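You operate a simulated robot arm through the tools that you are given. There is no shell and no other tool. Be economical: measure what you need, move in short steps, check, and stop when the job is done.

Carry out the task below with a simulated two-armed robot. There is one attempt and no reset: what you move stays moved.

## Task
Set the blue dial knob to the green mark, press teach, label the pack, and pull the drawer out.

The check looks at the end state, three seconds after you hand in, the way a careful person would. Anything else that was tipped, shoved, dropped, spilled or broken makes it a failure.

## Robot
Two 7-joint arms with fingered hands on one trunk, on a base that drives. Base frame: it is fixed to the floor where the robot stands at the start and does not move with it; the origin is under the middle of the robot, x ahead of it, y to its left, z up. Readings come in m, degrees, newtons and seconds.
The left shoulder is at the start at [0.081, 0.173, 1.153], the right one opposite. With the tool pointing down near the work surface each hand reaches from about 0.1 to 0.46 m from the robot's upright axis, wherever it stands, measured 20 degrees to its own side. Places, roughly: flat grey drawer [1, 0.2, 0.8]. Payload 3.5 kg a hand.
The tool frame of a hand sits at the grasp point between the pads (the TCP): z along the fingers, y along the line on which they close. The tips reach 0.03 m beyond it. Largest opening 0.104 m; the body of the gripper starts 0.035 m behind the TCP. The gripper is a hand of 3 fingers: y runs from the thumb to the fingers, the wrist lies at [-0.015, -0.104, -0.178] in the tool frame, and closing takes about 1.5 s.
Orientation is told as [roll, pitch, yaw] about the base's x, y, z axes, in that order, counted from this pose: with the fingers straight down and the wrist toward the robot, the tool's x, y and z point along [0, 1, 0], [1, 0, 0] and [0, 0, -1] of the base frame.

## Interface
- The arms move only by the tool send_rows. It takes "left_commands", "right_commands" or both (then of equal length, played together; a hand with none holds still); each is one flat list of numbers, 7 for each row, row after row: the closure in counts, from 0 (fully open) to 255 (shut), then the shift along the tool's x, y, z in mm, then the turn, a rotation vector about the tool's x, y, z in degrees. In form: [grip, tx, ty, tz, rx, ry, rz, grip, tx, ty, tz, rx, ry, rz, ...]. A call has 1 to 12 rows; each row is the pose to reach, as a shift and turn from the pose commanded when the call began, along the tool's axes at that moment. Each row takes 0.2 s and may step no farther than 0.05 m and 8.6 degrees from the row before; otherwise, or with a gripper value out of range, the whole call is refused. A pose out of reach is approached as far as the arm can. The call stops where the force on the tool passes 70 N (or 10 N more than at its start, if that is more) or the arm is blocked; 0.2 s more then pass. Each finger travels about 0.072 m/s and halts on what it meets, pressing with about 30 N; the grip force reading is that of the motor and also rises with nothing between the fingers. The clock runs only during rows and for 0.2 s after the last one: add rows that repeat a pose to give the fingers time. The reply holds the time, the measured pose of the TCP, the force on the tool along the base axes, the opening and the grip force, in the units named above and with some noise, with the torque about the TCP (base axes, N m) and any sound that the robot's microphone picked up, and new pictures: "pictures" is both (left out), scene, wrist or none (wrist: the cameras of the hands that moved).
- Cameras (640 x 400 px; columns grow to the right, rows downward): "scene" is now at [0.1935, 0.0107, 1.3553]; the picture's right is [0.04, -1.00, 0.00], its down [-0.43, -0.02, -0.90] and it looks along [0.90, 0.04, -0.43] (base axes); focal length 214 px, centre (320, 200). "left" rides on the left gripper at [-0.064, -0.094, -0.117] in its tool frame; the picture's right is [-0.72, -0.33, 0.61], its down [0.64, -0.65, 0.40] and it looks along [0.27, 0.68, 0.68] (tool axes); focal length 238 px, centre (320, 200). "right" rides on the right gripper at [0.064, -0.094, -0.117] in its tool frame; the picture's right is [-0.72, 0.33, -0.61], its down [-0.64, -0.65, 0.40] and it looks along [-0.27, 0.68, 0.68] (tool axes); focal length 238 px, centre (320, 200). There is no depth. A picture from a camera that has moved, and an enlarged one, comes with that camera's place and axes in the base frame and with its lens. The place of the scene camera against the robot may be out by one fixed shift of up to 0.025 m in any direction.
- slide_trunk(by): slides the trunk up (or, below 0, down) by that many m; the arms and the scene camera ride with it, the base frame stays. It gives what a move gives, with no picture.
- drive_base(legs): drives the robot by 1 to 6 legs, each [ahead, left, turn to the left] in m, m and degrees, along the robot's own axes; the way and the turn of a leg run together, so that a leg with both is an arc; at most 1.5 m and 180 degrees a leg. The arms and the cameras ride along, it lands a little off, and it stops where it bumps. It gives what a move gives, and a new picture of the scene camera.
- hand_shape(shape, hand): the hand has 3 fingers and takes this shape, open, in about a second: jaw (thumb against the fingers, like two jaws); tri (thumb and two fingers); tip (a fingertip pinch); poke (one finger out to press); point (the index stretched); flat (the hand flat); cup (the hand cupped); fist (a fist). The gripper value then closes the fingers along that shape, each until it touches; the sizes above hold for jaw. It gives what a move gives, with no picture.
- aim_head(pan, tilt): turns the head with the scene camera to pan (to the left, within 86 degrees either way) and tilt (down, from -29 to 69), counted from straight ahead of the robot. It gives what a move gives, and a new picture of the scene camera.
- enlarge(camera, box): a new picture of the part [left, top, right, bottom] of that camera's present view, enlarged. No time passes.
- sign_off(): hands the job in; it is judged then, once.

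Work in short steps. Places have to be worked out from the pictures, the camera data and where the tool is seen: move nearer, look again, correct. Check each grasp and each placing, and mend what went wrong. You have 120 turns and 260 pictures in all, those below and enlarged ones among them. Open the grippers and draw the arms clear of the work before you hand the job in, unless the task says otherwise; then end with one line.

The tools are called after "Emit:" as a command line: name --argument value ..., lists and objects as JSON in quotes. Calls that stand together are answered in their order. send_rows: Moves the arms, as the interface text tells. Its arguments: {"type":"object","properties":{"left_commands":{"type":"array","items":{"type":"number"}},"right_commands":{"type":"array","items":{"type":"number"}},"pictures":{"type":"string","enum":["both","scene","wrist","none"]}},"required":[]} The other tools are called the same way: slide_trunk (by) slides the trunk up or down; hand_shape (shape, hand) gives the hand a shape; drive_base (legs) drives the base; aim_head (pan, tilt) turns the head that bears the scene camera; enlarge (camera, box) takes an enlarged picture of a part of a camera's view; sign_off () hands the job in.

At the start:

```text
time_s: 0.0
left_tcp_pos: [0.4042, 0.3988, 1.2659]
left_tool_rot: [0.0, -0.1, 0.0]
left_wrist_force: [-0.9, 0.3, 0.1]
left_torque: [0.01, 0.02, -0.01]
left_grip_width: 0.1035
left_grip_force: 0.0
left_shape: jaw
right_tcp_pos: [0.4969, -0.0497, 1.2199]
right_tool_rot: [-0.1, 0.1, 0.1]
right_wrist_force: [-0.6, 0.3, 0.1]
right_torque: [-0.02, 0.01, 0.0]
right_grip_width: 0.1035
right_grip_force: 0.0
right_shape: jaw
trunk travel left (down, up): [-0.25, 0.504]
robot x, y, heading: [0.0025, -0.0016, -0.0]
head pan, tilt: [2.4, 25.5]
```

scene: 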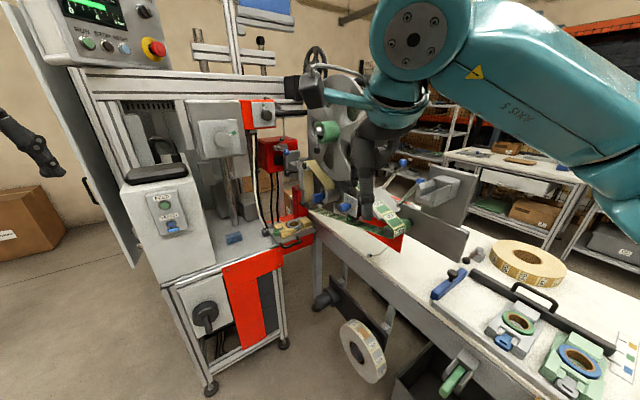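
right: 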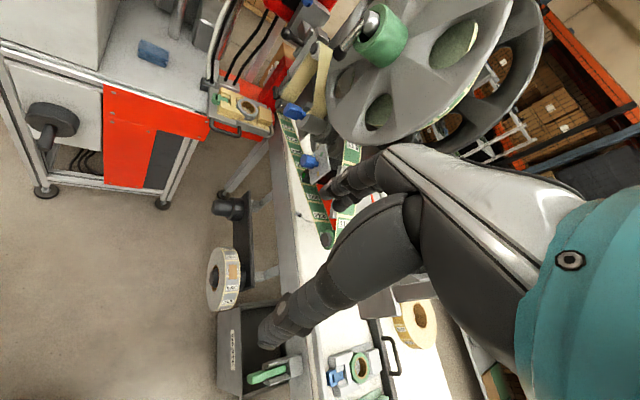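
left: 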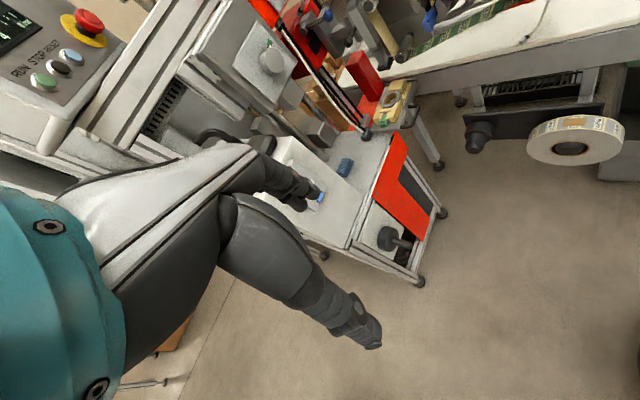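

The scene shows a labelling machine; I'll enlarge the left part to find the dial, teach button, pack and drawer.

Emit:
enlarge --camera "scene" --box '[100, 80, 300, 260]'

Emit:
enlarge --camera "scene" --box '[270, 80, 470, 260]'

Emit:
enlarge --camera "scene" --box '[420, 220, 640, 400]'

Emit:
enlarge --camera "scene" --box '[0, 0, 200, 120]'

```text
2.22 times, centred on (200, 170) of scene
camera zoom: at [0.1935, 0.0107, 1.3553], right [0.04, -1.0, 0.0], down [-0.43, -0.02, -0.9], along [0.9, 0.04, -0.43], focal length 477 px, centre (587, 267)
```

zoom: 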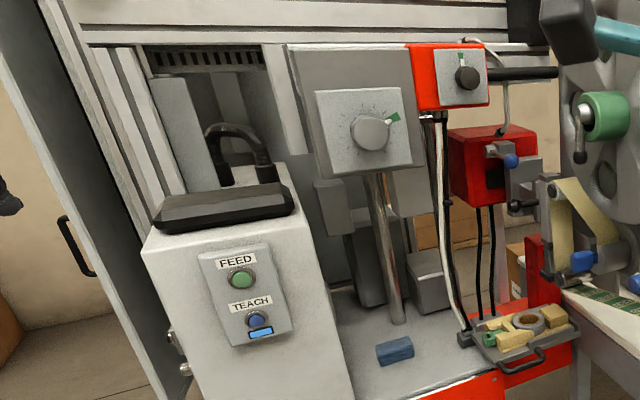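

```text
2.22 times, centred on (370, 170) of scene
camera zoom: at [0.1935, 0.0107, 1.3553], right [0.04, -1.0, 0.0], down [-0.43, -0.02, -0.9], along [0.9, 0.04, -0.43], focal length 477 px, centre (209, 267)
```

zoom: 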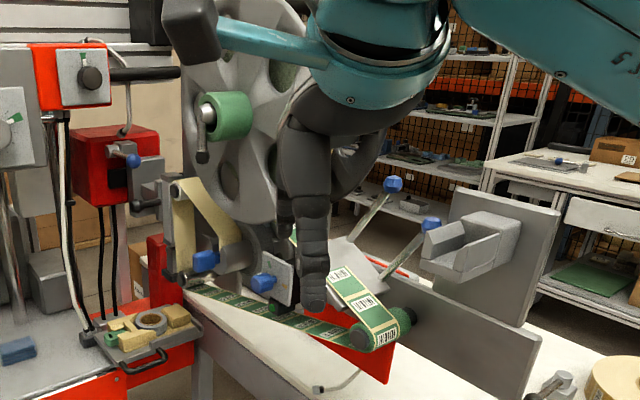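

```text
2.22 times, centred on (530, 310) of scene
camera zoom: at [0.1935, 0.0107, 1.3553], right [0.04, -1.0, 0.0], down [-0.43, -0.02, -0.9], along [0.9, 0.04, -0.43], focal length 477 px, centre (-147, -44)
```

zoom: 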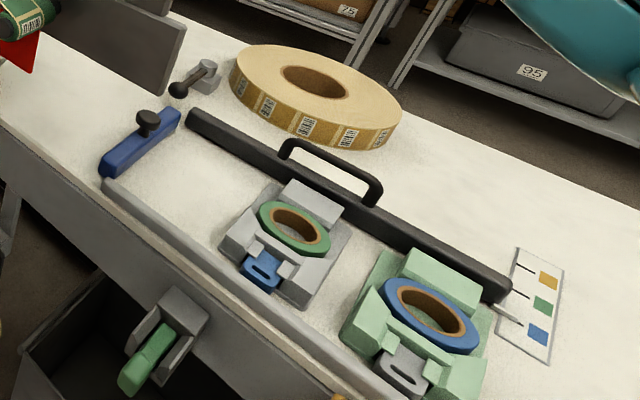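

```text
3.20 times, centred on (100, 60) of scene
camera zoom: at [0.1935, 0.0107, 1.3553], right [0.04, -1.0, 0.0], down [-0.43, -0.02, -0.9], along [0.9, 0.04, -0.43], focal length 686 px, centre (1024, 648)
```

zoom: 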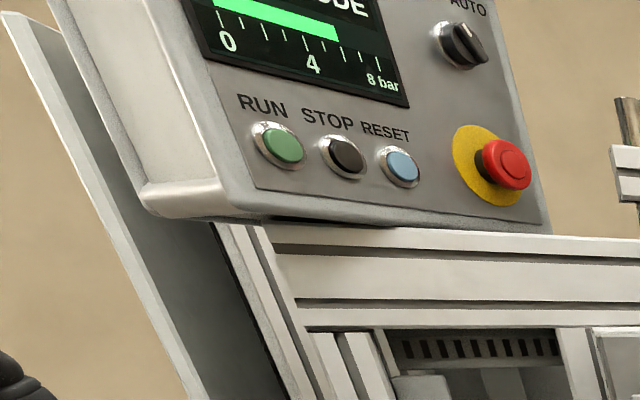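

I need a wider survey; I'll look down and around before moving arms.

Emit:
aim_head --pan 30 --tilt 0

Emit:
aim_head --pan -40 --tilt 25

Emit:
aim_head --pan -5 --tilt 55

Emit:
aim_head --pan 80 --tilt 25

Emit:
aim_head --pan -84 --tilt 25

```text
time_s: 0.9
left_tcp_pos: [0.4031, 0.4007, 1.2661]
left_tool_rot: [0.0, -0.1, 0.1]
left_wrist_force: [0.9, 0.2, 0.4]
left_torque: [0.01, 0.01, -0.03]
left_grip_width: 0.1034
left_grip_force: 0.1
left_shape: jaw
right_tcp_pos: [0.4973, -0.0486, 1.2198]
right_tool_rot: [0.0, 0.0, 0.0]
right_wrist_force: [-0.9, -0.2, -0.1]
right_torque: [-0.05, -0.01, 0.02]
right_grip_width: 0.1035
right_grip_force: 0.1
right_shape: jaw
trunk travel left (down, up): [-0.25, 0.504]
robot x, y, heading: [0.0017, 0.0014, -0.1]
head pan, tilt: [30.0, 0.0]
camera scene: at [0.1796, 0.0517, 1.3964], right [0.5, -0.87, 0.0], down [0.0, 0.0, -1.0], along [0.87, 0.5, 0.0], focal length 214 px, centre (320, 200)
```

scene: 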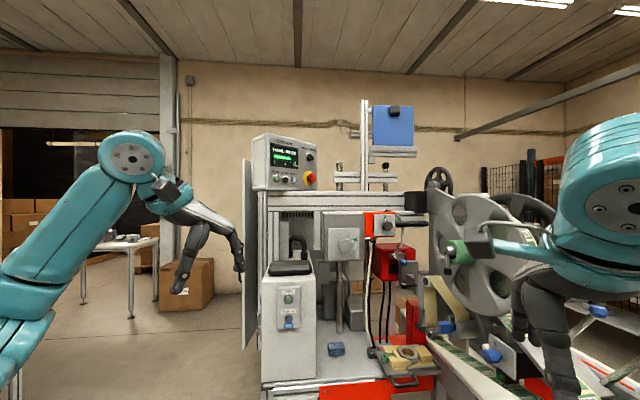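

```text
time_s: 2.3
left_tcp_pos: [0.4022, 0.4, 1.2662]
left_tool_rot: [-0.1, 0.0, 0.0]
left_wrist_force: [-0.5, -0.5, -0.3]
left_torque: [0.0, -0.01, -0.03]
left_grip_width: 0.1037
left_grip_force: 0.0
left_shape: jaw
right_tcp_pos: [0.4975, -0.0496, 1.2199]
right_tool_rot: [0.1, 0.0, 0.1]
right_wrist_force: [-0.5, 0.3, -0.1]
right_torque: [0.01, -0.01, 0.02]
right_grip_width: 0.1036
right_grip_force: 0.1
right_shape: jaw
trunk travel left (down, up): [-0.25, 0.504]
robot x, y, heading: [-0.0013, -0.0031, -0.4]
head pan, tilt: [-40.0, 25.0]
camera scene: at [0.1723, -0.0524, 1.3561], right [-0.64, -0.77, 0.0], down [-0.32, 0.27, -0.91], along [0.69, -0.58, -0.42], focal length 214 px, centre (320, 200)
```

scene: 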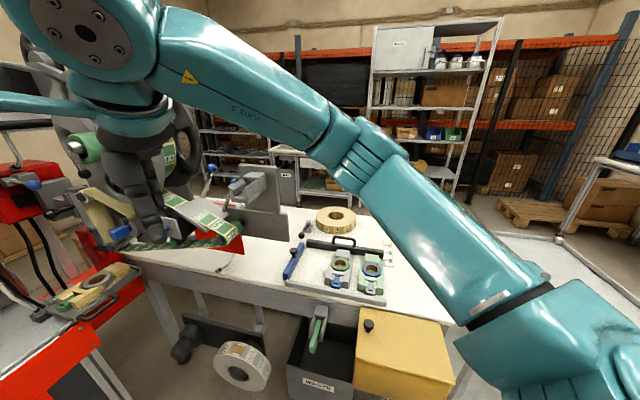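

```text
time_s: 3.3
left_tcp_pos: [0.4035, 0.3999, 1.2657]
left_tool_rot: [0.0, 0.0, 0.1]
left_wrist_force: [-0.1, 0.5, 0.3]
left_torque: [-0.01, -0.02, 0.02]
left_grip_width: 0.1035
left_grip_force: 0.1
left_shape: jaw
right_tcp_pos: [0.496, -0.0483, 1.2193]
right_tool_rot: [0.0, 0.0, 0.0]
right_wrist_force: [0.5, -0.2, 0.0]
right_torque: [0.01, -0.02, -0.03]
right_grip_width: 0.1037
right_grip_force: 0.1
right_shape: jaw
trunk travel left (down, up): [-0.25, 0.504]
robot x, y, heading: [-0.0013, 0.0023, 0.2]
head pan, tilt: [-5.0, 55.0]
camera scene: at [0.1735, 0.0004, 1.3121], right [-0.09, -1.0, 0.0], down [-0.82, 0.07, -0.57], along [0.57, -0.05, -0.82], focal length 214 px, centre (320, 200)
```

scene: 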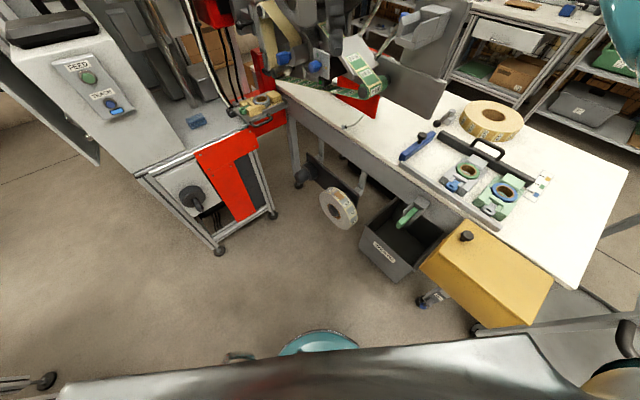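

```text
time_s: 4.9
left_tcp_pos: [0.4028, 0.3987, 1.2661]
left_tool_rot: [0.0, 0.1, -0.1]
left_wrist_force: [0.5, 0.0, 0.1]
left_torque: [0.04, 0.04, -0.01]
left_grip_width: 0.1034
left_grip_force: 0.0
left_shape: jaw
right_tcp_pos: [0.4971, -0.0493, 1.2186]
right_tool_rot: [0.0, -0.1, -0.1]
right_wrist_force: [0.7, -0.5, 0.0]
right_torque: [0.03, -0.02, 0.0]
right_grip_width: 0.1035
right_grip_force: 0.0
right_shape: jaw
trunk travel left (down, up): [-0.25, 0.504]
robot x, y, heading: [0.0002, -0.0023, 0.1]
head pan, tilt: [80.0, 25.0]
camera scene: at [0.1177, 0.0975, 1.3561], right [0.98, -0.17, 0.0], down [-0.07, -0.42, -0.91], along [0.16, 0.89, -0.42], focal length 214 px, centre (320, 200)
```

scene: 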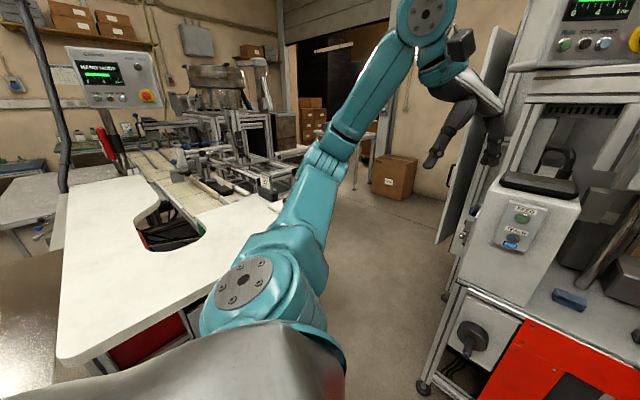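

```text
time_s: 7.4
left_tcp_pos: [0.4013, 0.3998, 1.266]
left_tool_rot: [-0.1, -0.1, 0.1]
left_wrist_force: [0.3, -0.1, -0.4]
left_torque: [0.01, 0.02, -0.01]
left_grip_width: 0.1036
left_grip_force: 0.1
left_shape: jaw
right_tcp_pos: [0.4968, -0.0489, 1.2183]
right_tool_rot: [0.0, -0.1, 0.0]
right_wrist_force: [0.3, 0.0, 0.0]
right_torque: [0.0, -0.02, -0.04]
right_grip_width: 0.1038
right_grip_force: 0.1
right_shape: jaw
trunk travel left (down, up): [-0.25, 0.504]
robot x, y, heading: [-0.0005, -0.0018, 0.3]
head pan, tilt: [-84.0, 25.0]
camera scene: at [0.1113, -0.0848, 1.3561], right [-0.99, -0.1, 0.0], down [-0.04, 0.42, -0.91], along [0.1, -0.9, -0.42], focal length 214 px, centre (320, 200)
```

scene: 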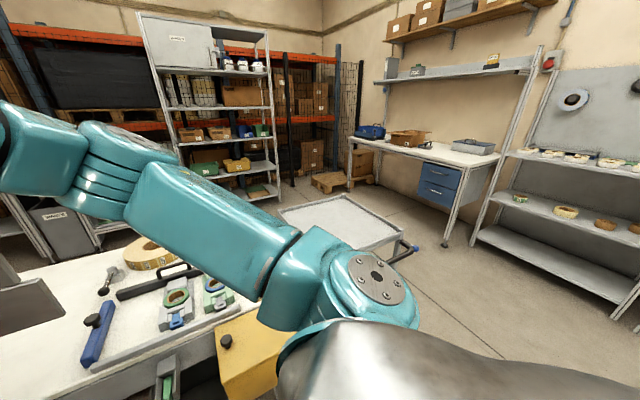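

Now I'll return the head to the machine and zoom in on its details.

Emit:
aim_head --pan 22 --tilt 25

Emit:
enlarge --camera "scene" --box '[260, 90, 360, 155]'

Emit:
enlarge --camera "scene" --box '[340, 130, 480, 220]'

Emit:
enlarge --camera "scene" --box '[330, 190, 430, 255]'

```text
time_s: 9.3
left_tcp_pos: [0.4031, 0.4006, 1.2659]
left_tool_rot: [-0.1, 0.1, 0.0]
left_wrist_force: [-0.1, 0.9, -0.1]
left_torque: [0.01, 0.03, 0.02]
left_grip_width: 0.1033
left_grip_force: 0.1
left_shape: jaw
right_tcp_pos: [0.4969, -0.0499, 1.2195]
right_tool_rot: [-0.1, 0.0, 0.0]
right_wrist_force: [0.9, -0.3, -0.5]
right_torque: [0.02, -0.02, 0.0]
right_grip_width: 0.1035
right_grip_force: 0.0
right_shape: jaw
trunk travel left (down, up): [-0.25, 0.504]
robot x, y, heading: [-0.0028, 0.0, 0.1]
head pan, tilt: [22.0, 25.0]
camera scene: at [0.1871, 0.0413, 1.3561], right [0.37, -0.93, 0.0], down [-0.39, -0.16, -0.91], along [0.84, 0.34, -0.42], focal length 214 px, centre (320, 200)
```

scene: 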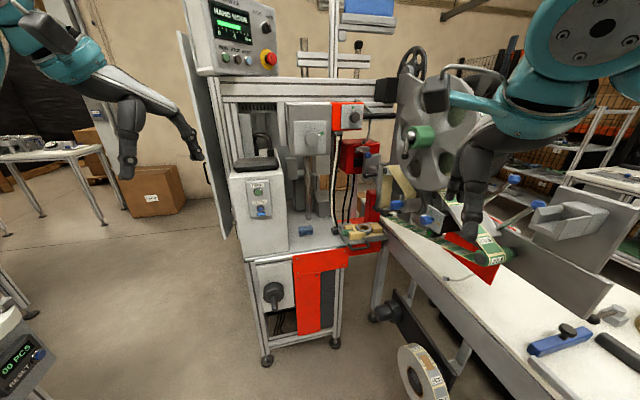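

```text
6.15 times, centred on (310, 122) of scene
camera zoom: at [0.1871, 0.0413, 1.3561], right [0.37, -0.93, 0.0], down [-0.39, -0.16, -0.91], along [0.84, 0.34, -0.42], focal length 1320 px, centre (382, 677)
```

zoom: 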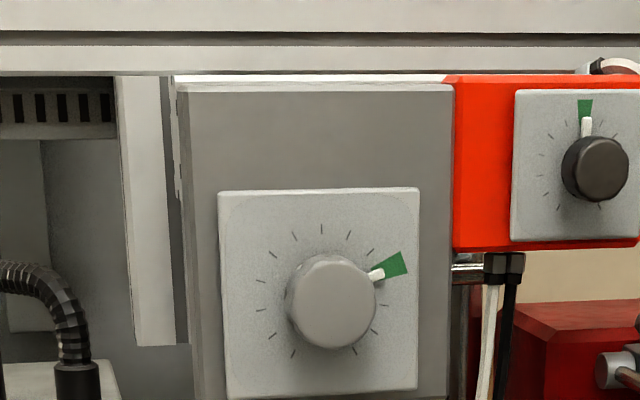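

```text
4.44 times, centred on (410, 175) of scene
camera zoom: at [0.1871, 0.0413, 1.3561], right [0.37, -0.93, 0.0], down [-0.39, -0.16, -0.91], along [0.84, 0.34, -0.42], focal length 953 px, centre (-80, 311)
```

zoom: 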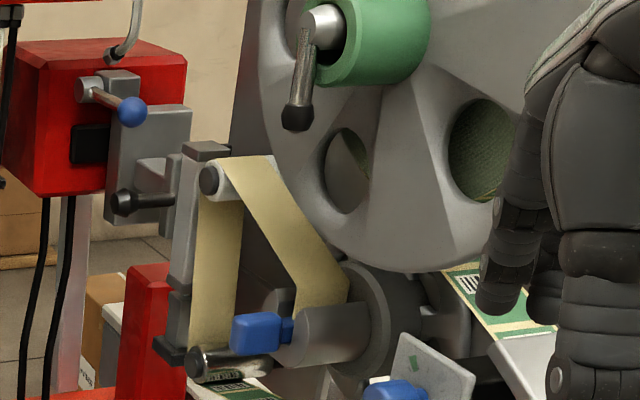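

```text
6.15 times, centred on (380, 222) of scene
camera zoom: at [0.1871, 0.0413, 1.3561], right [0.37, -0.93, 0.0], down [-0.39, -0.16, -0.91], along [0.84, 0.34, -0.42], focal length 1320 px, centre (-49, 62)
```

zoom: 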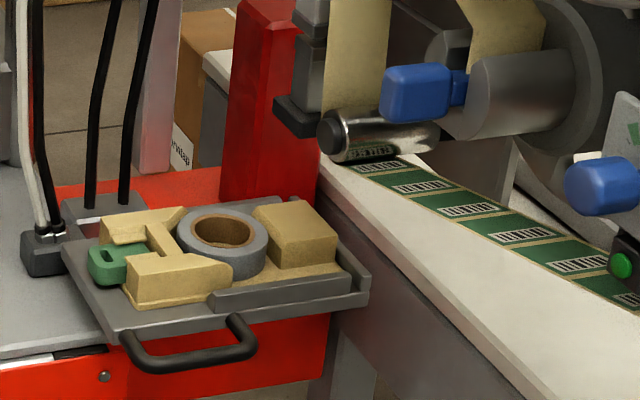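

The third dial with a blue knob seems to be on the small white plate by the web, and the drawer carries the nest. The machine faces me at about 35° left, so I'll turn to face it squarely and look again.

Emit:
drive_base --legs '[[0, 0, 35]]'

Emit:
aim_head --pan -20 --tilt 28

Emit:
enlarge --camera "scene" --box '[270, 90, 470, 215]'

```text
time_s: 11.3
left_tcp_pos: [0.0988, 0.5584, 1.2656]
left_tool_rot: [0.0, -0.1, 35.2]
left_wrist_force: [-0.1, 0.2, 0.1]
left_torque: [-0.01, 0.03, 0.0]
left_grip_width: 0.104
left_grip_force: 0.0
left_shape: jaw
right_tcp_pos: [0.4336, 0.2461, 1.2185]
right_tool_rot: [0.0, -0.1, 35.2]
right_wrist_force: [0.5, 0.2, 0.3]
right_torque: [0.01, 0.0, 0.03]
right_grip_width: 0.1035
right_grip_force: 0.1
right_shape: jaw
trunk travel left (down, up): [-0.25, 0.504]
robot x, y, heading: [-0.0021, 0.0026, 35.2]
head pan, tilt: [22.0, 25.0]
camera scene: at [0.1351, 0.1358, 1.3561], right [0.84, -0.54, 0.0], down [-0.23, -0.36, -0.91], along [0.49, 0.76, -0.42], focal length 214 px, centre (320, 200)
```

scene: 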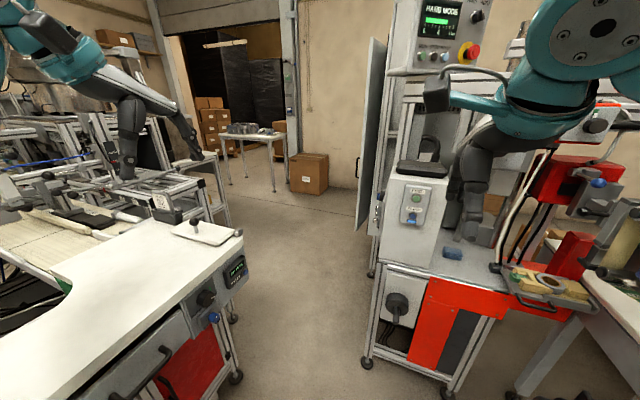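

```text
time_s: 12.4
left_tcp_pos: [0.0991, 0.5584, 1.2652]
left_tool_rot: [0.0, 0.0, 35.1]
left_wrist_force: [1.4, 0.6, 0.1]
left_torque: [0.01, 0.02, 0.01]
left_grip_width: 0.1034
left_grip_force: 0.0
left_shape: jaw
right_tcp_pos: [0.436, 0.2461, 1.2181]
right_tool_rot: [0.0, -0.1, 35.1]
right_wrist_force: [0.7, 0.6, -0.1]
right_torque: [-0.01, -0.01, 0.0]
right_grip_width: 0.1037
right_grip_force: 0.1
right_shape: jaw
trunk travel left (down, up): [-0.25, 0.504]
robot x, y, heading: [-0.0036, 0.0025, 35.0]
head pan, tilt: [-20.0, 28.0]
camera scene: at [0.1734, 0.0822, 1.3513], right [0.26, -0.96, 0.0], down [-0.45, -0.12, -0.88], along [0.85, 0.23, -0.47], focal length 214 px, centre (320, 200)
```

scene: 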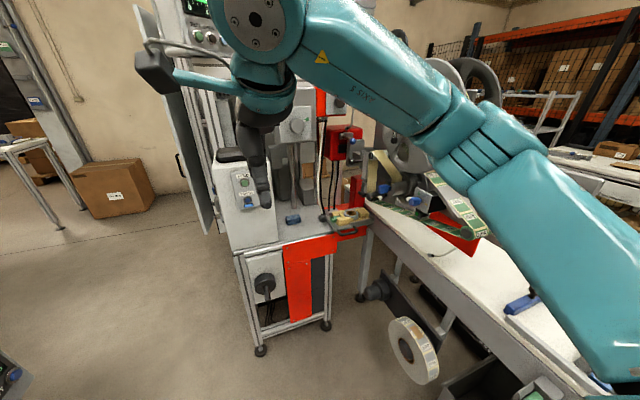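

```text
3.20 times, centred on (370, 152) of scene
camera zoom: at [0.1734, 0.0822, 1.3513], right [0.26, -0.96, 0.0], down [-0.45, -0.12, -0.88], along [0.85, 0.23, -0.47], focal length 686 px, centre (160, 352)
```

zoom: 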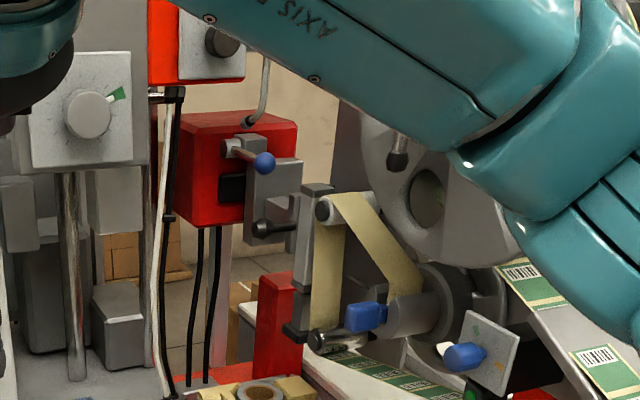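

The right arm blocks the view, so I'll lower the right hand 0.3 m, back and to the right in free space.

Emit:
send_rows --right_commands '[0, -20, -30, 40, 0, 0, 0, 0, -40, -50, 80, 0, 0, 0, 0, -60, -70, 120, 0, 0, 0, 0, -80, -90, 160, 0, 0, 0, 0, -100, -110, 200, 0, 0, 0, 0, -120, -130, 240, 0, 0, 0, 0, -140, -150, 280, 0, 0, 0]' --pictures "scene"

```text
refused: row 1 steps farther than a row can; nothing moved
```

Steps were slightly too long; shrinking them.

Emit:
send_rows --right_commands '[0, -15, -20, 40, 0, 0, 0, 0, -30, -40, 80, 0, 0, 0, 0, -45, -60, 120, 0, 0, 0, 0, -60, -80, 160, 0, 0, 0, 0, -75, -100, 200, 0, 0, 0, 0, -90, -120, 240, 0, 0, 0, 0, -105, -140, 280, 0, 0, 0]' --pictures "scene"

```text
time_s: 14.0
left_tcp_pos: [0.0988, 0.5582, 1.2658]
left_tool_rot: [0.0, 0.0, 35.1]
left_wrist_force: [0.5, 0.4, 0.7]
left_torque: [0.02, 0.02, 0.01]
left_grip_width: 0.1036
left_grip_force: 0.1
left_shape: jaw
right_tcp_pos: [0.4041, 0.1173, 0.9316]
right_tool_rot: [0.0, 0.2, 35.0]
right_wrist_force: [0.0, -0.3, -0.2]
right_torque: [0.01, -0.01, 0.01]
right_grip_width: 0.1038
right_grip_force: 0.0
right_shape: jaw
right hand out of reach, approached as far as the arm can: row 6, 7
trunk travel left (down, up): [-0.25, 0.504]
robot x, y, heading: [-0.0008, -0.0002, 35.0]
head pan, tilt: [-20.0, 28.0]
camera scene: at [0.1736, 0.0816, 1.3513], right [0.26, -0.97, 0.0], down [-0.45, -0.12, -0.88], along [0.85, 0.23, -0.47], focal length 214 px, centre (320, 200)
```

scene: 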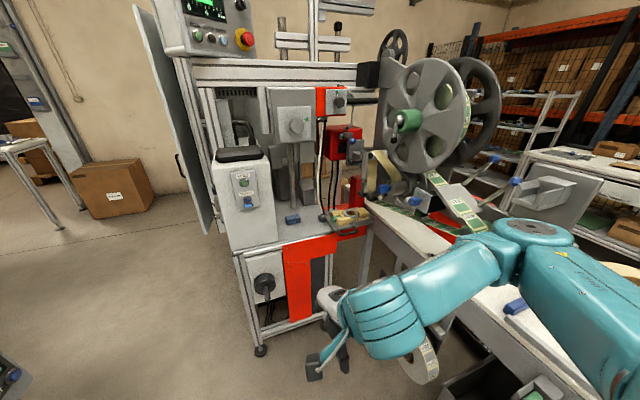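

Clear view now; zooming on the machine.

Emit:
enlarge --camera "scene" --box '[320, 80, 440, 155]'

Emit:
enlarge --camera "scene" --box '[350, 140, 470, 215]'

Emit:
enlarge --camera "scene" --box '[280, 170, 400, 245]'

Emit:
enlarge --camera "scene" --box '[200, 85, 320, 160]'

Emit:
enlarge --camera "scene" --box '[200, 150, 320, 225]'

```text
5.33 times, centred on (380, 118) of scene
camera zoom: at [0.1736, 0.0816, 1.3513], right [0.26, -0.97, 0.0], down [-0.45, -0.12, -0.88], along [0.85, 0.23, -0.47], focal length 1144 px, centre (0, 640)
```

zoom: 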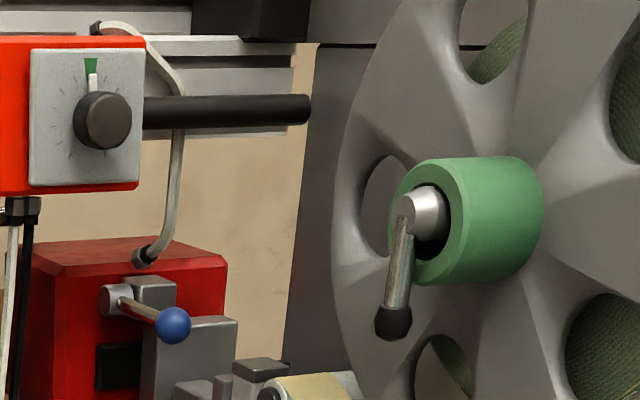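

```text
5.33 times, centred on (410, 178) of scene
camera zoom: at [0.1736, 0.0816, 1.3513], right [0.26, -0.97, 0.0], down [-0.45, -0.12, -0.88], along [0.85, 0.23, -0.47], focal length 1144 px, centre (-160, 320)
```

zoom: 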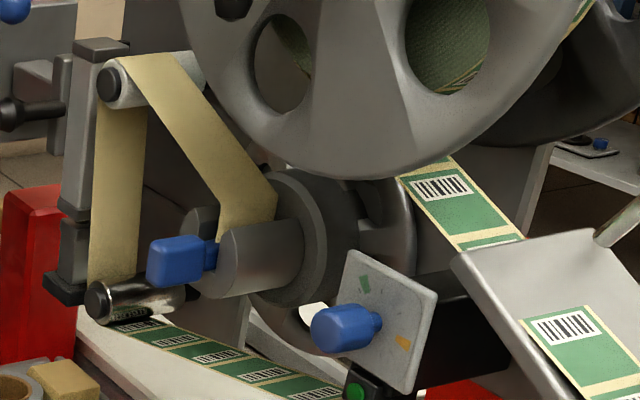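

```text
5.33 times, centred on (340, 208) of scene
camera zoom: at [0.1736, 0.0816, 1.3513], right [0.26, -0.97, 0.0], down [-0.45, -0.12, -0.88], along [0.85, 0.23, -0.47], focal length 1144 px, centre (213, 160)
```

zoom: 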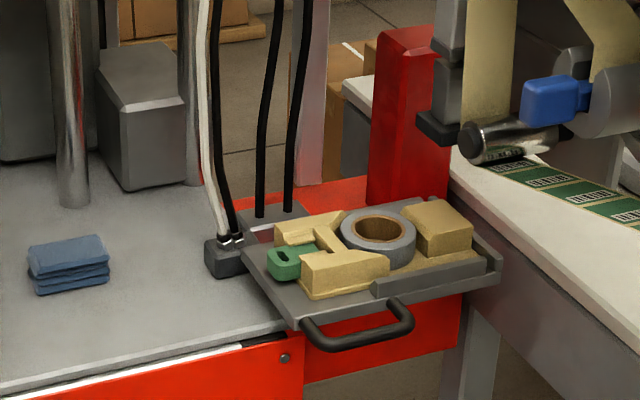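

```text
5.33 times, centred on (260, 122) of scene
camera zoom: at [0.1736, 0.0816, 1.3513], right [0.26, -0.97, 0.0], down [-0.45, -0.12, -0.88], along [0.85, 0.23, -0.47], focal length 1144 px, centre (640, 613)
```

zoom: 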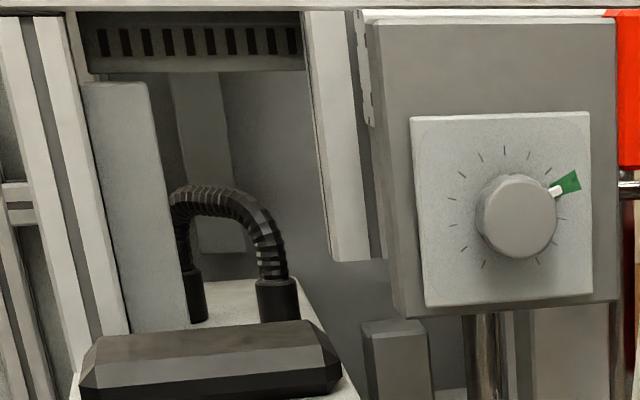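

```text
5.33 times, centred on (260, 188) of scene
camera zoom: at [0.1736, 0.0816, 1.3513], right [0.26, -0.97, 0.0], down [-0.45, -0.12, -0.88], along [0.85, 0.23, -0.47], focal length 1144 px, centre (640, 267)
```

zoom: 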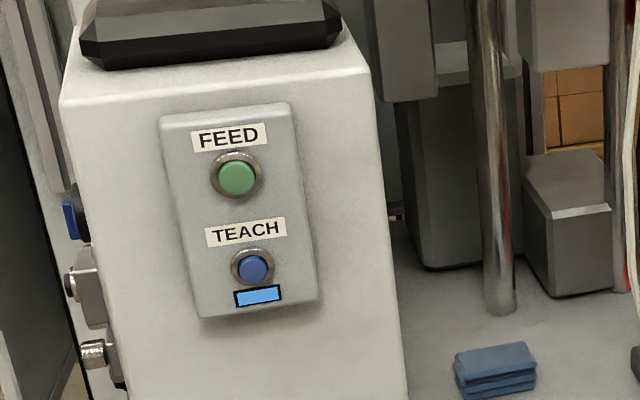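

The blue knob on the tilted plate points off its green mark; FEED/TEACH box is on the left; the drawer nest holds the ring pack. I'll drive closer, 0.25 m ahead, and look again.

Emit:
drive_base --legs '[[0.25, 0.0, 0]]'

Emit:
aim_head --pan -45 --tilt 35

Emit:
enlarge --camera "scene" --box '[220, 80, 420, 205]'

```text
time_s: 15.8
left_tcp_pos: [0.2919, 0.6993, 1.2665]
left_tool_rot: [-0.1, 0.1, 35.1]
left_wrist_force: [0.2, 0.5, -0.6]
left_torque: [0.0, 0.03, -0.01]
left_grip_width: 0.1038
left_grip_force: 0.0
left_shape: jaw
right_tcp_pos: [0.597, 0.2594, 0.9335]
right_tool_rot: [-0.1, 0.1, 35.3]
right_wrist_force: [0.0, -1.1, 0.5]
right_torque: [-0.01, 0.03, -0.04]
right_grip_width: 0.1038
right_grip_force: 0.1
right_shape: jaw
trunk travel left (down, up): [-0.25, 0.504]
robot x, y, heading: [0.1927, 0.1398, 35.1]
head pan, tilt: [-20.0, 28.0]
stopped in leg 1: the robot was blocked; the commanded pose is now the measured one
camera scene: at [0.3656, 0.2224, 1.3519], right [0.26, -0.97, 0.0], down [-0.45, -0.12, -0.88], along [0.85, 0.23, -0.47], focal length 214 px, centre (320, 200)
```

scene: 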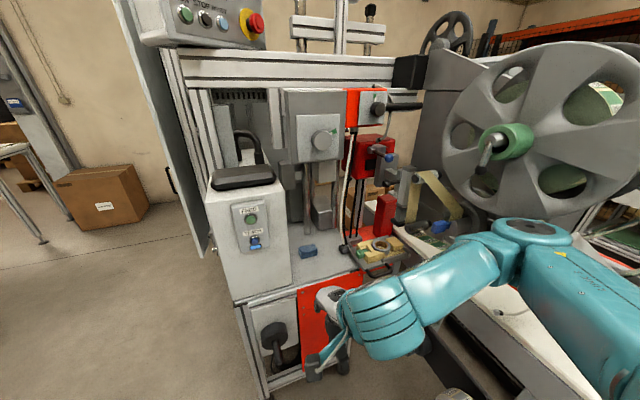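

```text
time_s: 16.7
left_tcp_pos: [0.2913, 0.6987, 1.2658]
left_tool_rot: [-0.1, -0.1, 35.1]
left_wrist_force: [0.9, -0.1, 0.5]
left_torque: [-0.04, -0.05, 0.0]
left_grip_width: 0.1037
left_grip_force: 0.2
left_shape: jaw
right_tcp_pos: [0.5968, 0.2589, 0.9333]
right_tool_rot: [0.0, 0.0, 35.5]
right_wrist_force: [-0.3, 0.3, -0.1]
right_torque: [-0.02, 0.02, 0.02]
right_grip_width: 0.1036
right_grip_force: 0.0
right_shape: jaw
trunk travel left (down, up): [-0.25, 0.504]
robot x, y, heading: [0.1932, 0.1356, 35.3]
head pan, tilt: [-45.0, 35.0]
camera scene: at [0.3642, 0.1835, 1.3409], right [-0.17, -0.99, 0.0], down [-0.56, 0.1, -0.82], along [0.81, -0.14, -0.57], focal length 214 px, centre (320, 200)
```

scene: 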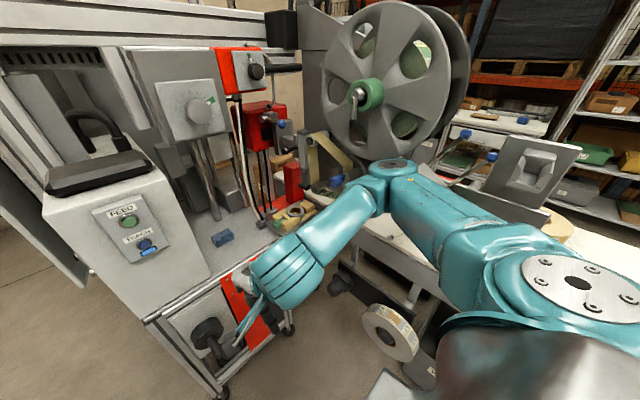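

```text
3.20 times, centred on (320, 142) of scene
camera zoom: at [0.3642, 0.1835, 1.3409], right [-0.17, -0.99, 0.0], down [-0.56, 0.1, -0.82], along [0.81, -0.14, -0.57], focal length 686 px, centre (320, 384)
```

zoom: 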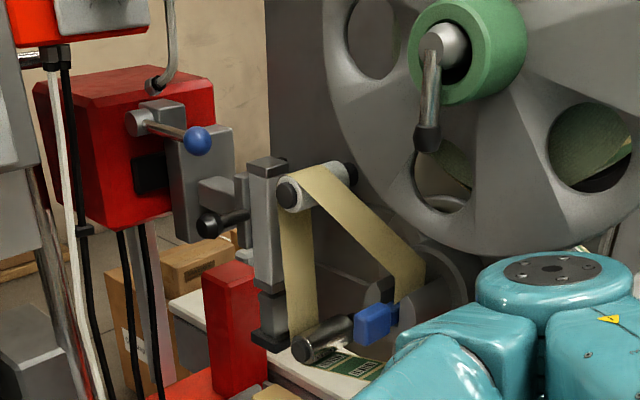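

The drive was blocked just short; I'll back off 0.1 m and check whether anything was touched.

Emit:
drive_base --legs '[[-0.1, 0.0, 0]]'

Emit:
aim_head --pan -45 --tilt 60

```text
time_s: 17.9
left_tcp_pos: [0.2135, 0.6388, 1.2664]
left_tool_rot: [0.1, 0.0, 35.0]
left_wrist_force: [0.4, 0.1, 0.1]
left_torque: [0.0, 0.01, -0.03]
left_grip_width: 0.1036
left_grip_force: 0.0
left_shape: jaw
right_tcp_pos: [0.5175, 0.1996, 0.9323]
right_tool_rot: [-0.1, 0.1, 35.4]
right_wrist_force: [-0.4, -0.4, 0.5]
right_torque: [0.05, 0.0, 0.01]
right_grip_width: 0.1037
right_grip_force: 0.0
right_shape: jaw
trunk travel left (down, up): [-0.25, 0.504]
robot x, y, heading: [0.1128, 0.0818, 35.1]
head pan, tilt: [-45.0, 35.0]
camera scene: at [0.2856, 0.1237, 1.3405], right [-0.17, -0.99, 0.0], down [-0.56, 0.1, -0.82], along [0.81, -0.14, -0.57], focal length 214 px, centre (320, 200)
```

scene: 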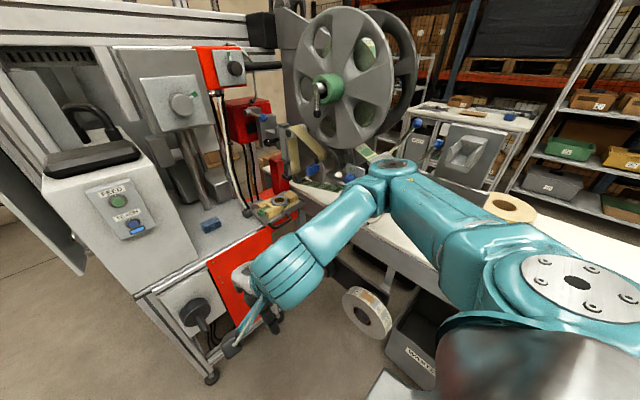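

```text
time_s: 18.8
left_tcp_pos: [0.2142, 0.6393, 1.266]
left_tool_rot: [0.1, 0.0, 35.0]
left_wrist_force: [0.3, 0.6, -0.2]
left_torque: [0.0, 0.02, -0.03]
left_grip_width: 0.1037
left_grip_force: 0.1
left_shape: jaw
right_tcp_pos: [0.5178, 0.2005, 0.9326]
right_tool_rot: [-0.1, 0.3, 35.3]
right_wrist_force: [-0.3, -0.7, 1.1]
right_torque: [0.01, 0.01, 0.0]
right_grip_width: 0.1037
right_grip_force: 0.1
right_shape: jaw
trunk travel left (down, up): [-0.25, 0.504]
robot x, y, heading: [0.115, 0.0787, 35.2]
head pan, tilt: [-45.0, 60.0]
camera scene: at [0.2654, 0.128, 1.3061], right [-0.17, -0.99, 0.0], down [-0.85, 0.15, -0.5], along [0.49, -0.09, -0.87], focal length 214 px, centre (320, 200)
```

scene: 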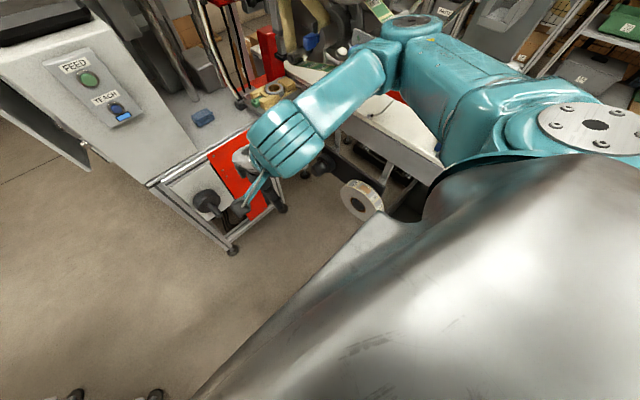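

Triangulating: the blue knob is near (0.76,-0.04,1.06) and my right elbow probably stopped near that plate. I'll back off further and inspect the dial plate for any disturbance.

Emit:
drive_base --legs '[[-0.14, 0.0, 0]]'

Emit:
aim_head --pan -35 --tilt 25

Emit:
enlarge --camera "scene" --box '[280, 150, 400, 225]'

```text
time_s: 20.1
left_tcp_pos: [0.0992, 0.5587, 1.2668]
left_tool_rot: [0.1, 0.0, 34.9]
left_wrist_force: [0.6, 0.2, 0.6]
left_torque: [0.03, 0.01, -0.02]
left_grip_width: 0.1034
left_grip_force: 0.0
left_shape: jaw
right_tcp_pos: [0.4024, 0.1178, 0.9329]
right_tool_rot: [0.0, 0.1, 35.2]
right_wrist_force: [-0.2, -0.8, 0.5]
right_torque: [0.05, -0.03, 0.01]
right_grip_width: 0.1036
right_grip_force: 0.1
right_shape: jaw
trunk travel left (down, up): [-0.25, 0.504]
robot x, y, heading: [-0.0011, 0.0024, 35.2]
head pan, tilt: [-45.0, 60.0]
camera scene: at [0.1497, 0.0464, 1.3062], right [-0.17, -0.98, 0.0], down [-0.85, 0.15, -0.5], along [0.49, -0.09, -0.87], focal length 214 px, centre (320, 200)
```

scene: 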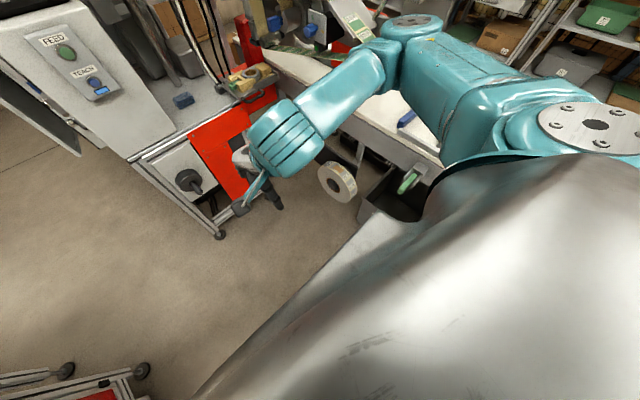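

```text
time_s: 21.1
left_tcp_pos: [0.1006, 0.5593, 1.2647]
left_tool_rot: [0.2, 0.2, 34.9]
left_wrist_force: [-0.7, 0.8, 0.0]
left_torque: [-0.01, -0.02, 0.0]
left_grip_width: 0.1039
left_grip_force: 0.0
left_shape: jaw
right_tcp_pos: [0.4029, 0.1171, 0.9327]
right_tool_rot: [-0.1, 0.2, 35.2]
right_wrist_force: [0.4, -0.1, 0.2]
right_torque: [-0.01, 0.0, -0.01]
right_grip_width: 0.1036
right_grip_force: 0.0
right_shape: jaw
trunk travel left (down, up): [-0.25, 0.504]
robot x, y, heading: [0.0011, -0.0024, 34.9]
head pan, tilt: [-35.0, 25.0]
camera scene: at [0.177, 0.0586, 1.356], right [0.0, -1.0, 0.0], down [-0.42, 0.0, -0.91], along [0.91, 0.0, -0.42], focal length 214 px, centre (320, 200)
```

scene: 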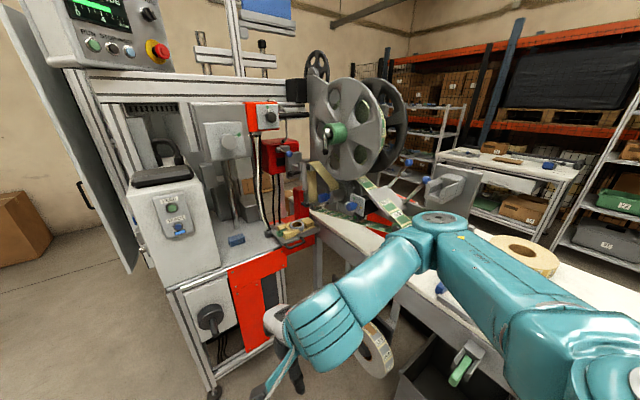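

```text
5.33 times, centred on (340, 188) of scene
camera zoom: at [0.177, 0.0586, 1.356], right [0.0, -1.0, 0.0], down [-0.42, 0.0, -0.91], along [0.91, 0.0, -0.42], focal length 1144 px, centre (213, 267)
```

zoom: 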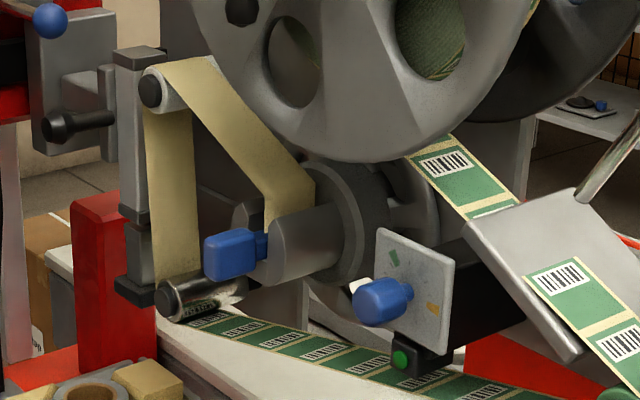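

Nothing was disturbed. The dial faces away from the conveyor (heading ≈125°), pointer near 9 o'clock, green mark near 11 o'clock. I'll tuck the right arm low and close, then use the left hand for the dial.

Emit:
send_rows --right_commands '[0, 5, -20, 40, 0, 0, 0, 0, 10, -40, 80, 0, 0, 0, 0, 15, -60, 120, 0, 0, 0, 0, 20, -80, 160, 0, 0, 0, 0, 25, -100, 200, 0, 0, 0, 0, 30, -120, 240, 0, 0, 0, 0, 35, -140, 280, 0, 0, 0]' --pictures "scene"

```text
time_s: 22.7
left_tcp_pos: [0.1001, 0.5587, 1.265]
left_tool_rot: [0.2, 0.0, 34.9]
left_wrist_force: [-0.2, -0.6, -0.4]
left_torque: [-0.02, -0.03, -0.01]
left_grip_width: 0.1037
left_grip_force: 0.3
left_shape: jaw
right_tcp_pos: [0.2549, 0.0963, 0.6713]
right_tool_rot: [-0.6, 0.6, 34.7]
right_wrist_force: [0.2, 0.5, 0.7]
right_torque: [0.02, 0.01, 0.0]
right_grip_width: 0.1036
right_grip_force: 0.1
right_shape: jaw
right hand out of reach, approached as far as the arm can: row 1, 5, 6, 7
trunk travel left (down, up): [-0.25, 0.504]
robot x, y, heading: [-0.0008, -0.0004, 35.1]
head pan, tilt: [-35.0, 25.0]
camera scene: at [0.1769, 0.0586, 1.3561], right [0.0, -1.0, 0.0], down [-0.42, 0.0, -0.91], along [0.91, 0.0, -0.42], focal length 214 px, centre (320, 200)
```

scene: 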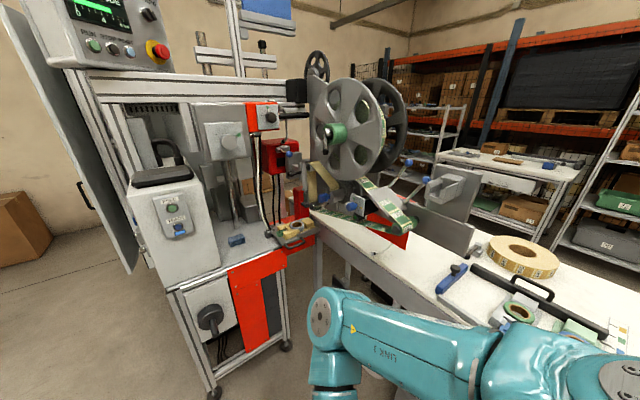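

Right arm is now low. I'll draw the left hand back a bit, then reposition the base so the left hand can reach the dial squarely.

Emit:
send_rows --left_commands '[0, 0, -40, 0, 0, 0, 0, 0, 0, -80, 0, 0, 0, 0, 0, 0, -120, 0, 0, 0, 0, 0, 0, -150, 0, 0, 0, 0]' --pictures "none"

Emit:
drive_base --legs '[[0.2, 0.08, 0], [0, 0, -50]]'

```text
time_s: 23.7
left_tcp_pos: [0.0193, 0.4826, 1.2505]
left_tool_rot: [0.0, 0.1, 34.9]
left_wrist_force: [-0.4, 0.4, 0.4]
left_torque: [0.05, 0.0, -0.01]
left_grip_width: 0.1036
left_grip_force: 0.1
left_shape: jaw
left hand out of reach, approached as far as the arm can: row 3, 4
right_tcp_pos: [0.2548, 0.0979, 0.6724]
right_tool_rot: [-0.5, 0.5, 34.8]
right_wrist_force: [-0.1, -0.2, -0.5]
right_torque: [-0.01, 0.01, 0.02]
right_grip_width: 0.1039
right_grip_force: 0.1
right_shape: jaw
trunk travel left (down, up): [-0.25, 0.504]
robot x, y, heading: [0.0041, 0.0033, 35.2]
head pan, tilt: [-35.0, 25.0]
```

```text
time_s: 27.6
left_tcp_pos: [0.4976, 0.4755, 1.2515]
left_tool_rot: [-0.1, 0.0, -14.9]
left_wrist_force: [-0.7, 0.2, 0.0]
left_torque: [0.05, -0.01, 0.0]
left_grip_width: 0.1034
left_grip_force: 0.0
left_shape: jaw
right_tcp_pos: [0.3548, 0.0464, 0.6726]
right_tool_rot: [-0.5, 0.6, -14.9]
right_wrist_force: [-0.9, -0.7, 0.7]
right_torque: [-0.02, 0.01, -0.01]
right_grip_width: 0.1038
right_grip_force: 0.1
right_shape: jaw
trunk travel left (down, up): [-0.25, 0.504]
robot x, y, heading: [0.1158, 0.1789, -15.0]
head pan, tilt: [-35.0, 25.0]
camera scene: at [0.2744, 0.0931, 1.3561], right [-0.76, -0.65, 0.0], down [-0.27, 0.32, -0.91], along [0.59, -0.69, -0.42], focal length 214 px, centre (320, 200)
```

scene: 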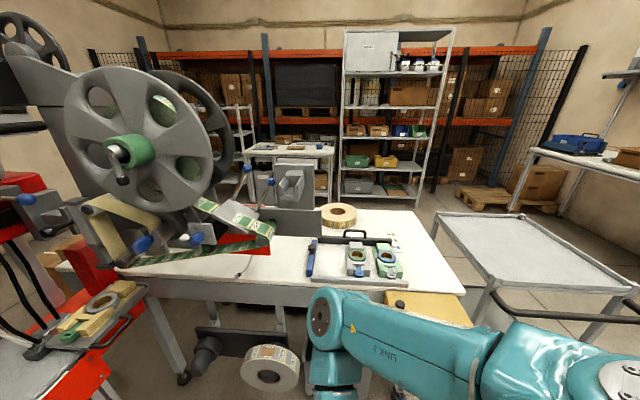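

Good position. Now I look at the dial and the drawer from here.

Emit:
aim_head --pan 0 --tilt 25

Emit:
enlarge --camera "scene" --box '[250, 140, 410, 240]'

```text
time_s: 28.6
left_tcp_pos: [0.4965, 0.4765, 1.2503]
left_tool_rot: [0.0, 0.0, -14.9]
left_wrist_force: [0.3, 0.5, -0.2]
left_torque: [-0.03, 0.01, 0.02]
left_grip_width: 0.1035
left_grip_force: 0.0
left_shape: jaw
right_tcp_pos: [0.3546, 0.047, 0.671]
right_tool_rot: [-0.5, 0.5, -14.9]
right_wrist_force: [-0.4, 0.2, -0.5]
right_torque: [-0.01, 0.04, -0.01]
right_grip_width: 0.104
right_grip_force: 0.0
right_shape: jaw
trunk travel left (down, up): [-0.25, 0.504]
robot x, y, heading: [0.1156, 0.1838, -14.9]
head pan, tilt: [0.0, 25.0]
camera scene: at [0.3039, 0.14, 1.3561], right [-0.26, -0.97, 0.0], down [-0.41, 0.11, -0.91], along [0.88, -0.23, -0.42], focal length 214 px, centre (320, 200)
```

scene: 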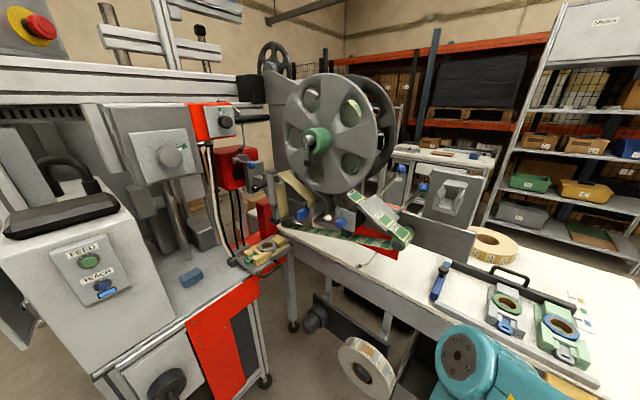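

```text
4.00 times, centred on (330, 190) of scene
camera zoom: at [0.3039, 0.14, 1.3561], right [-0.26, -0.97, 0.0], down [-0.41, 0.11, -0.91], along [0.88, -0.23, -0.42], focal length 858 px, centre (280, 240)
```

zoom: 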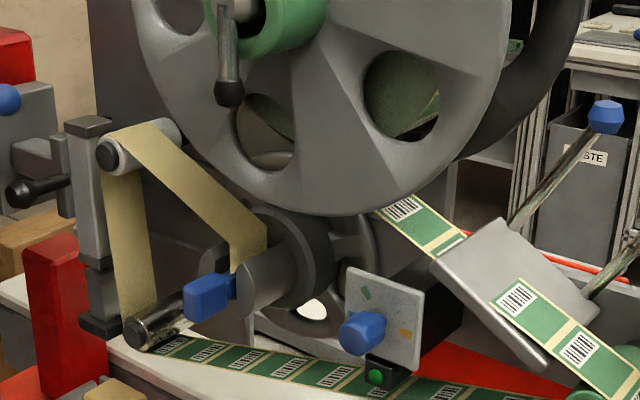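

The earlier "white pointer" was background. I'll zoom hard on the dial.

Emit:
enlarge --camera "scene" --box '[325, 200, 365, 240]'

```text
10.00 times, centred on (345, 220) of scene
camera zoom: at [0.3039, 0.14, 1.3561], right [-0.26, -0.97, 0.0], down [-0.41, 0.11, -0.91], along [0.88, -0.23, -0.42], focal length 2145 px, centre (70, 0)
```

zoom: 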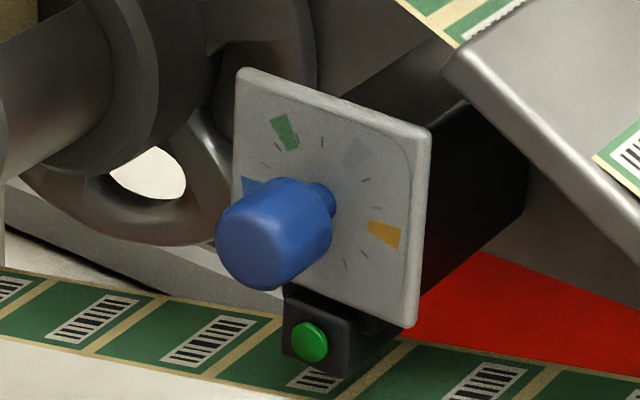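

The plate has green (≈11 o'clock), orange and blue marks; pointer not visible from here. I'll bring the left hand up facing the dial to see it with the wrist camera: first pitch fingers forward while moving in.

Emit:
send_rows --left_commands '[0, -16, 13, 12, -7.5, 0, 0, 0, -32, 26, 25, -15, 0, 0, 0, -48, 40, 37, -22.5, 0, 0, 0, -64, 53, 50, -30, 0, 0, 0, -80, 66, 62, -37.5, 0, 0, 0, -96, 80, 75, -45, 0, 0, 0, -112, 93, 87, -52.5, 0, 0, 0, -128, 106, 100, -60, 0, 0, 0, -144, 119, 112, -67.5, 0, 0, 0, -160, 133, 125, -75, 0, 0, 0, -176, 146, 137, -82.5, 0, 0, 0, -192, 159, 150, -90, 0, 0]' --pictures "both"

```text
time_s: 31.2
left_tcp_pos: [0.6011, 0.2514, 1.0978]
left_tool_rot: [176.1, -89.9, 169.1]
left_wrist_force: [0.1, -0.1, 0.4]
left_torque: [-0.02, 0.01, 0.0]
left_grip_width: 0.104
left_grip_force: 0.1
left_shape: jaw
left hand out of reach, approached as far as the arm can: row 4, 5, 6, 7, 8, 9, 10, 11
right_tcp_pos: [0.3547, 0.0473, 0.6725]
right_tool_rot: [-0.5, 0.6, -14.8]
right_wrist_force: [0.3, 0.0, 0.1]
right_torque: [-0.03, -0.02, -0.02]
right_grip_width: 0.1039
right_grip_force: 0.1
right_shape: jaw
trunk travel left (down, up): [-0.25, 0.504]
robot x, y, heading: [0.1202, 0.1824, -14.9]
head pan, tilt: [0.0, 25.0]
camera scene: at [0.304, 0.1401, 1.3561], right [-0.25, -0.97, 0.0], down [-0.41, 0.11, -0.91], along [0.88, -0.23, -0.42], focal length 214 px, centre (320, 200)
camera left: at [0.4709, 0.2197, 1.0028], right [0.41, -0.85, -0.33], down [0.56, 0.52, -0.65], along [0.72, 0.09, 0.68], focal length 238 px, centre (320, 200)
```

scene: 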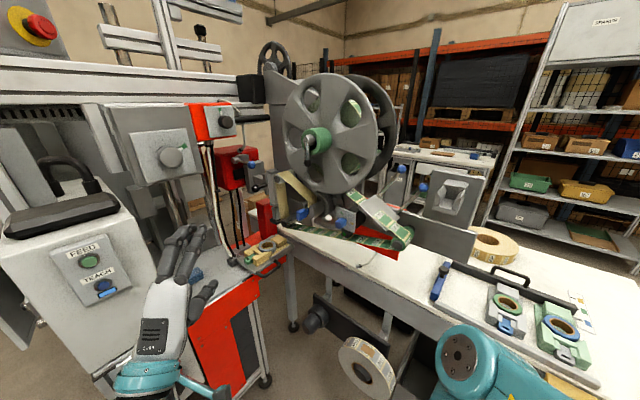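
left: 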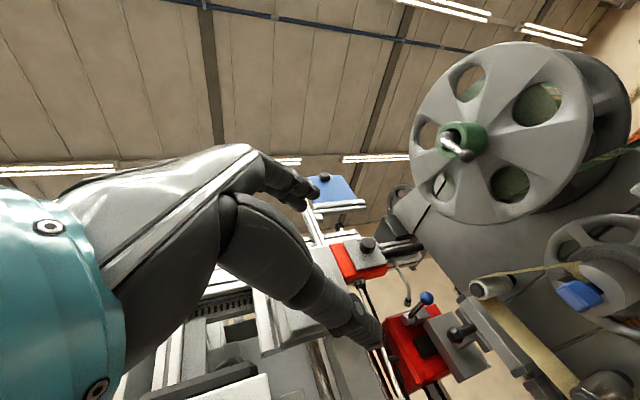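

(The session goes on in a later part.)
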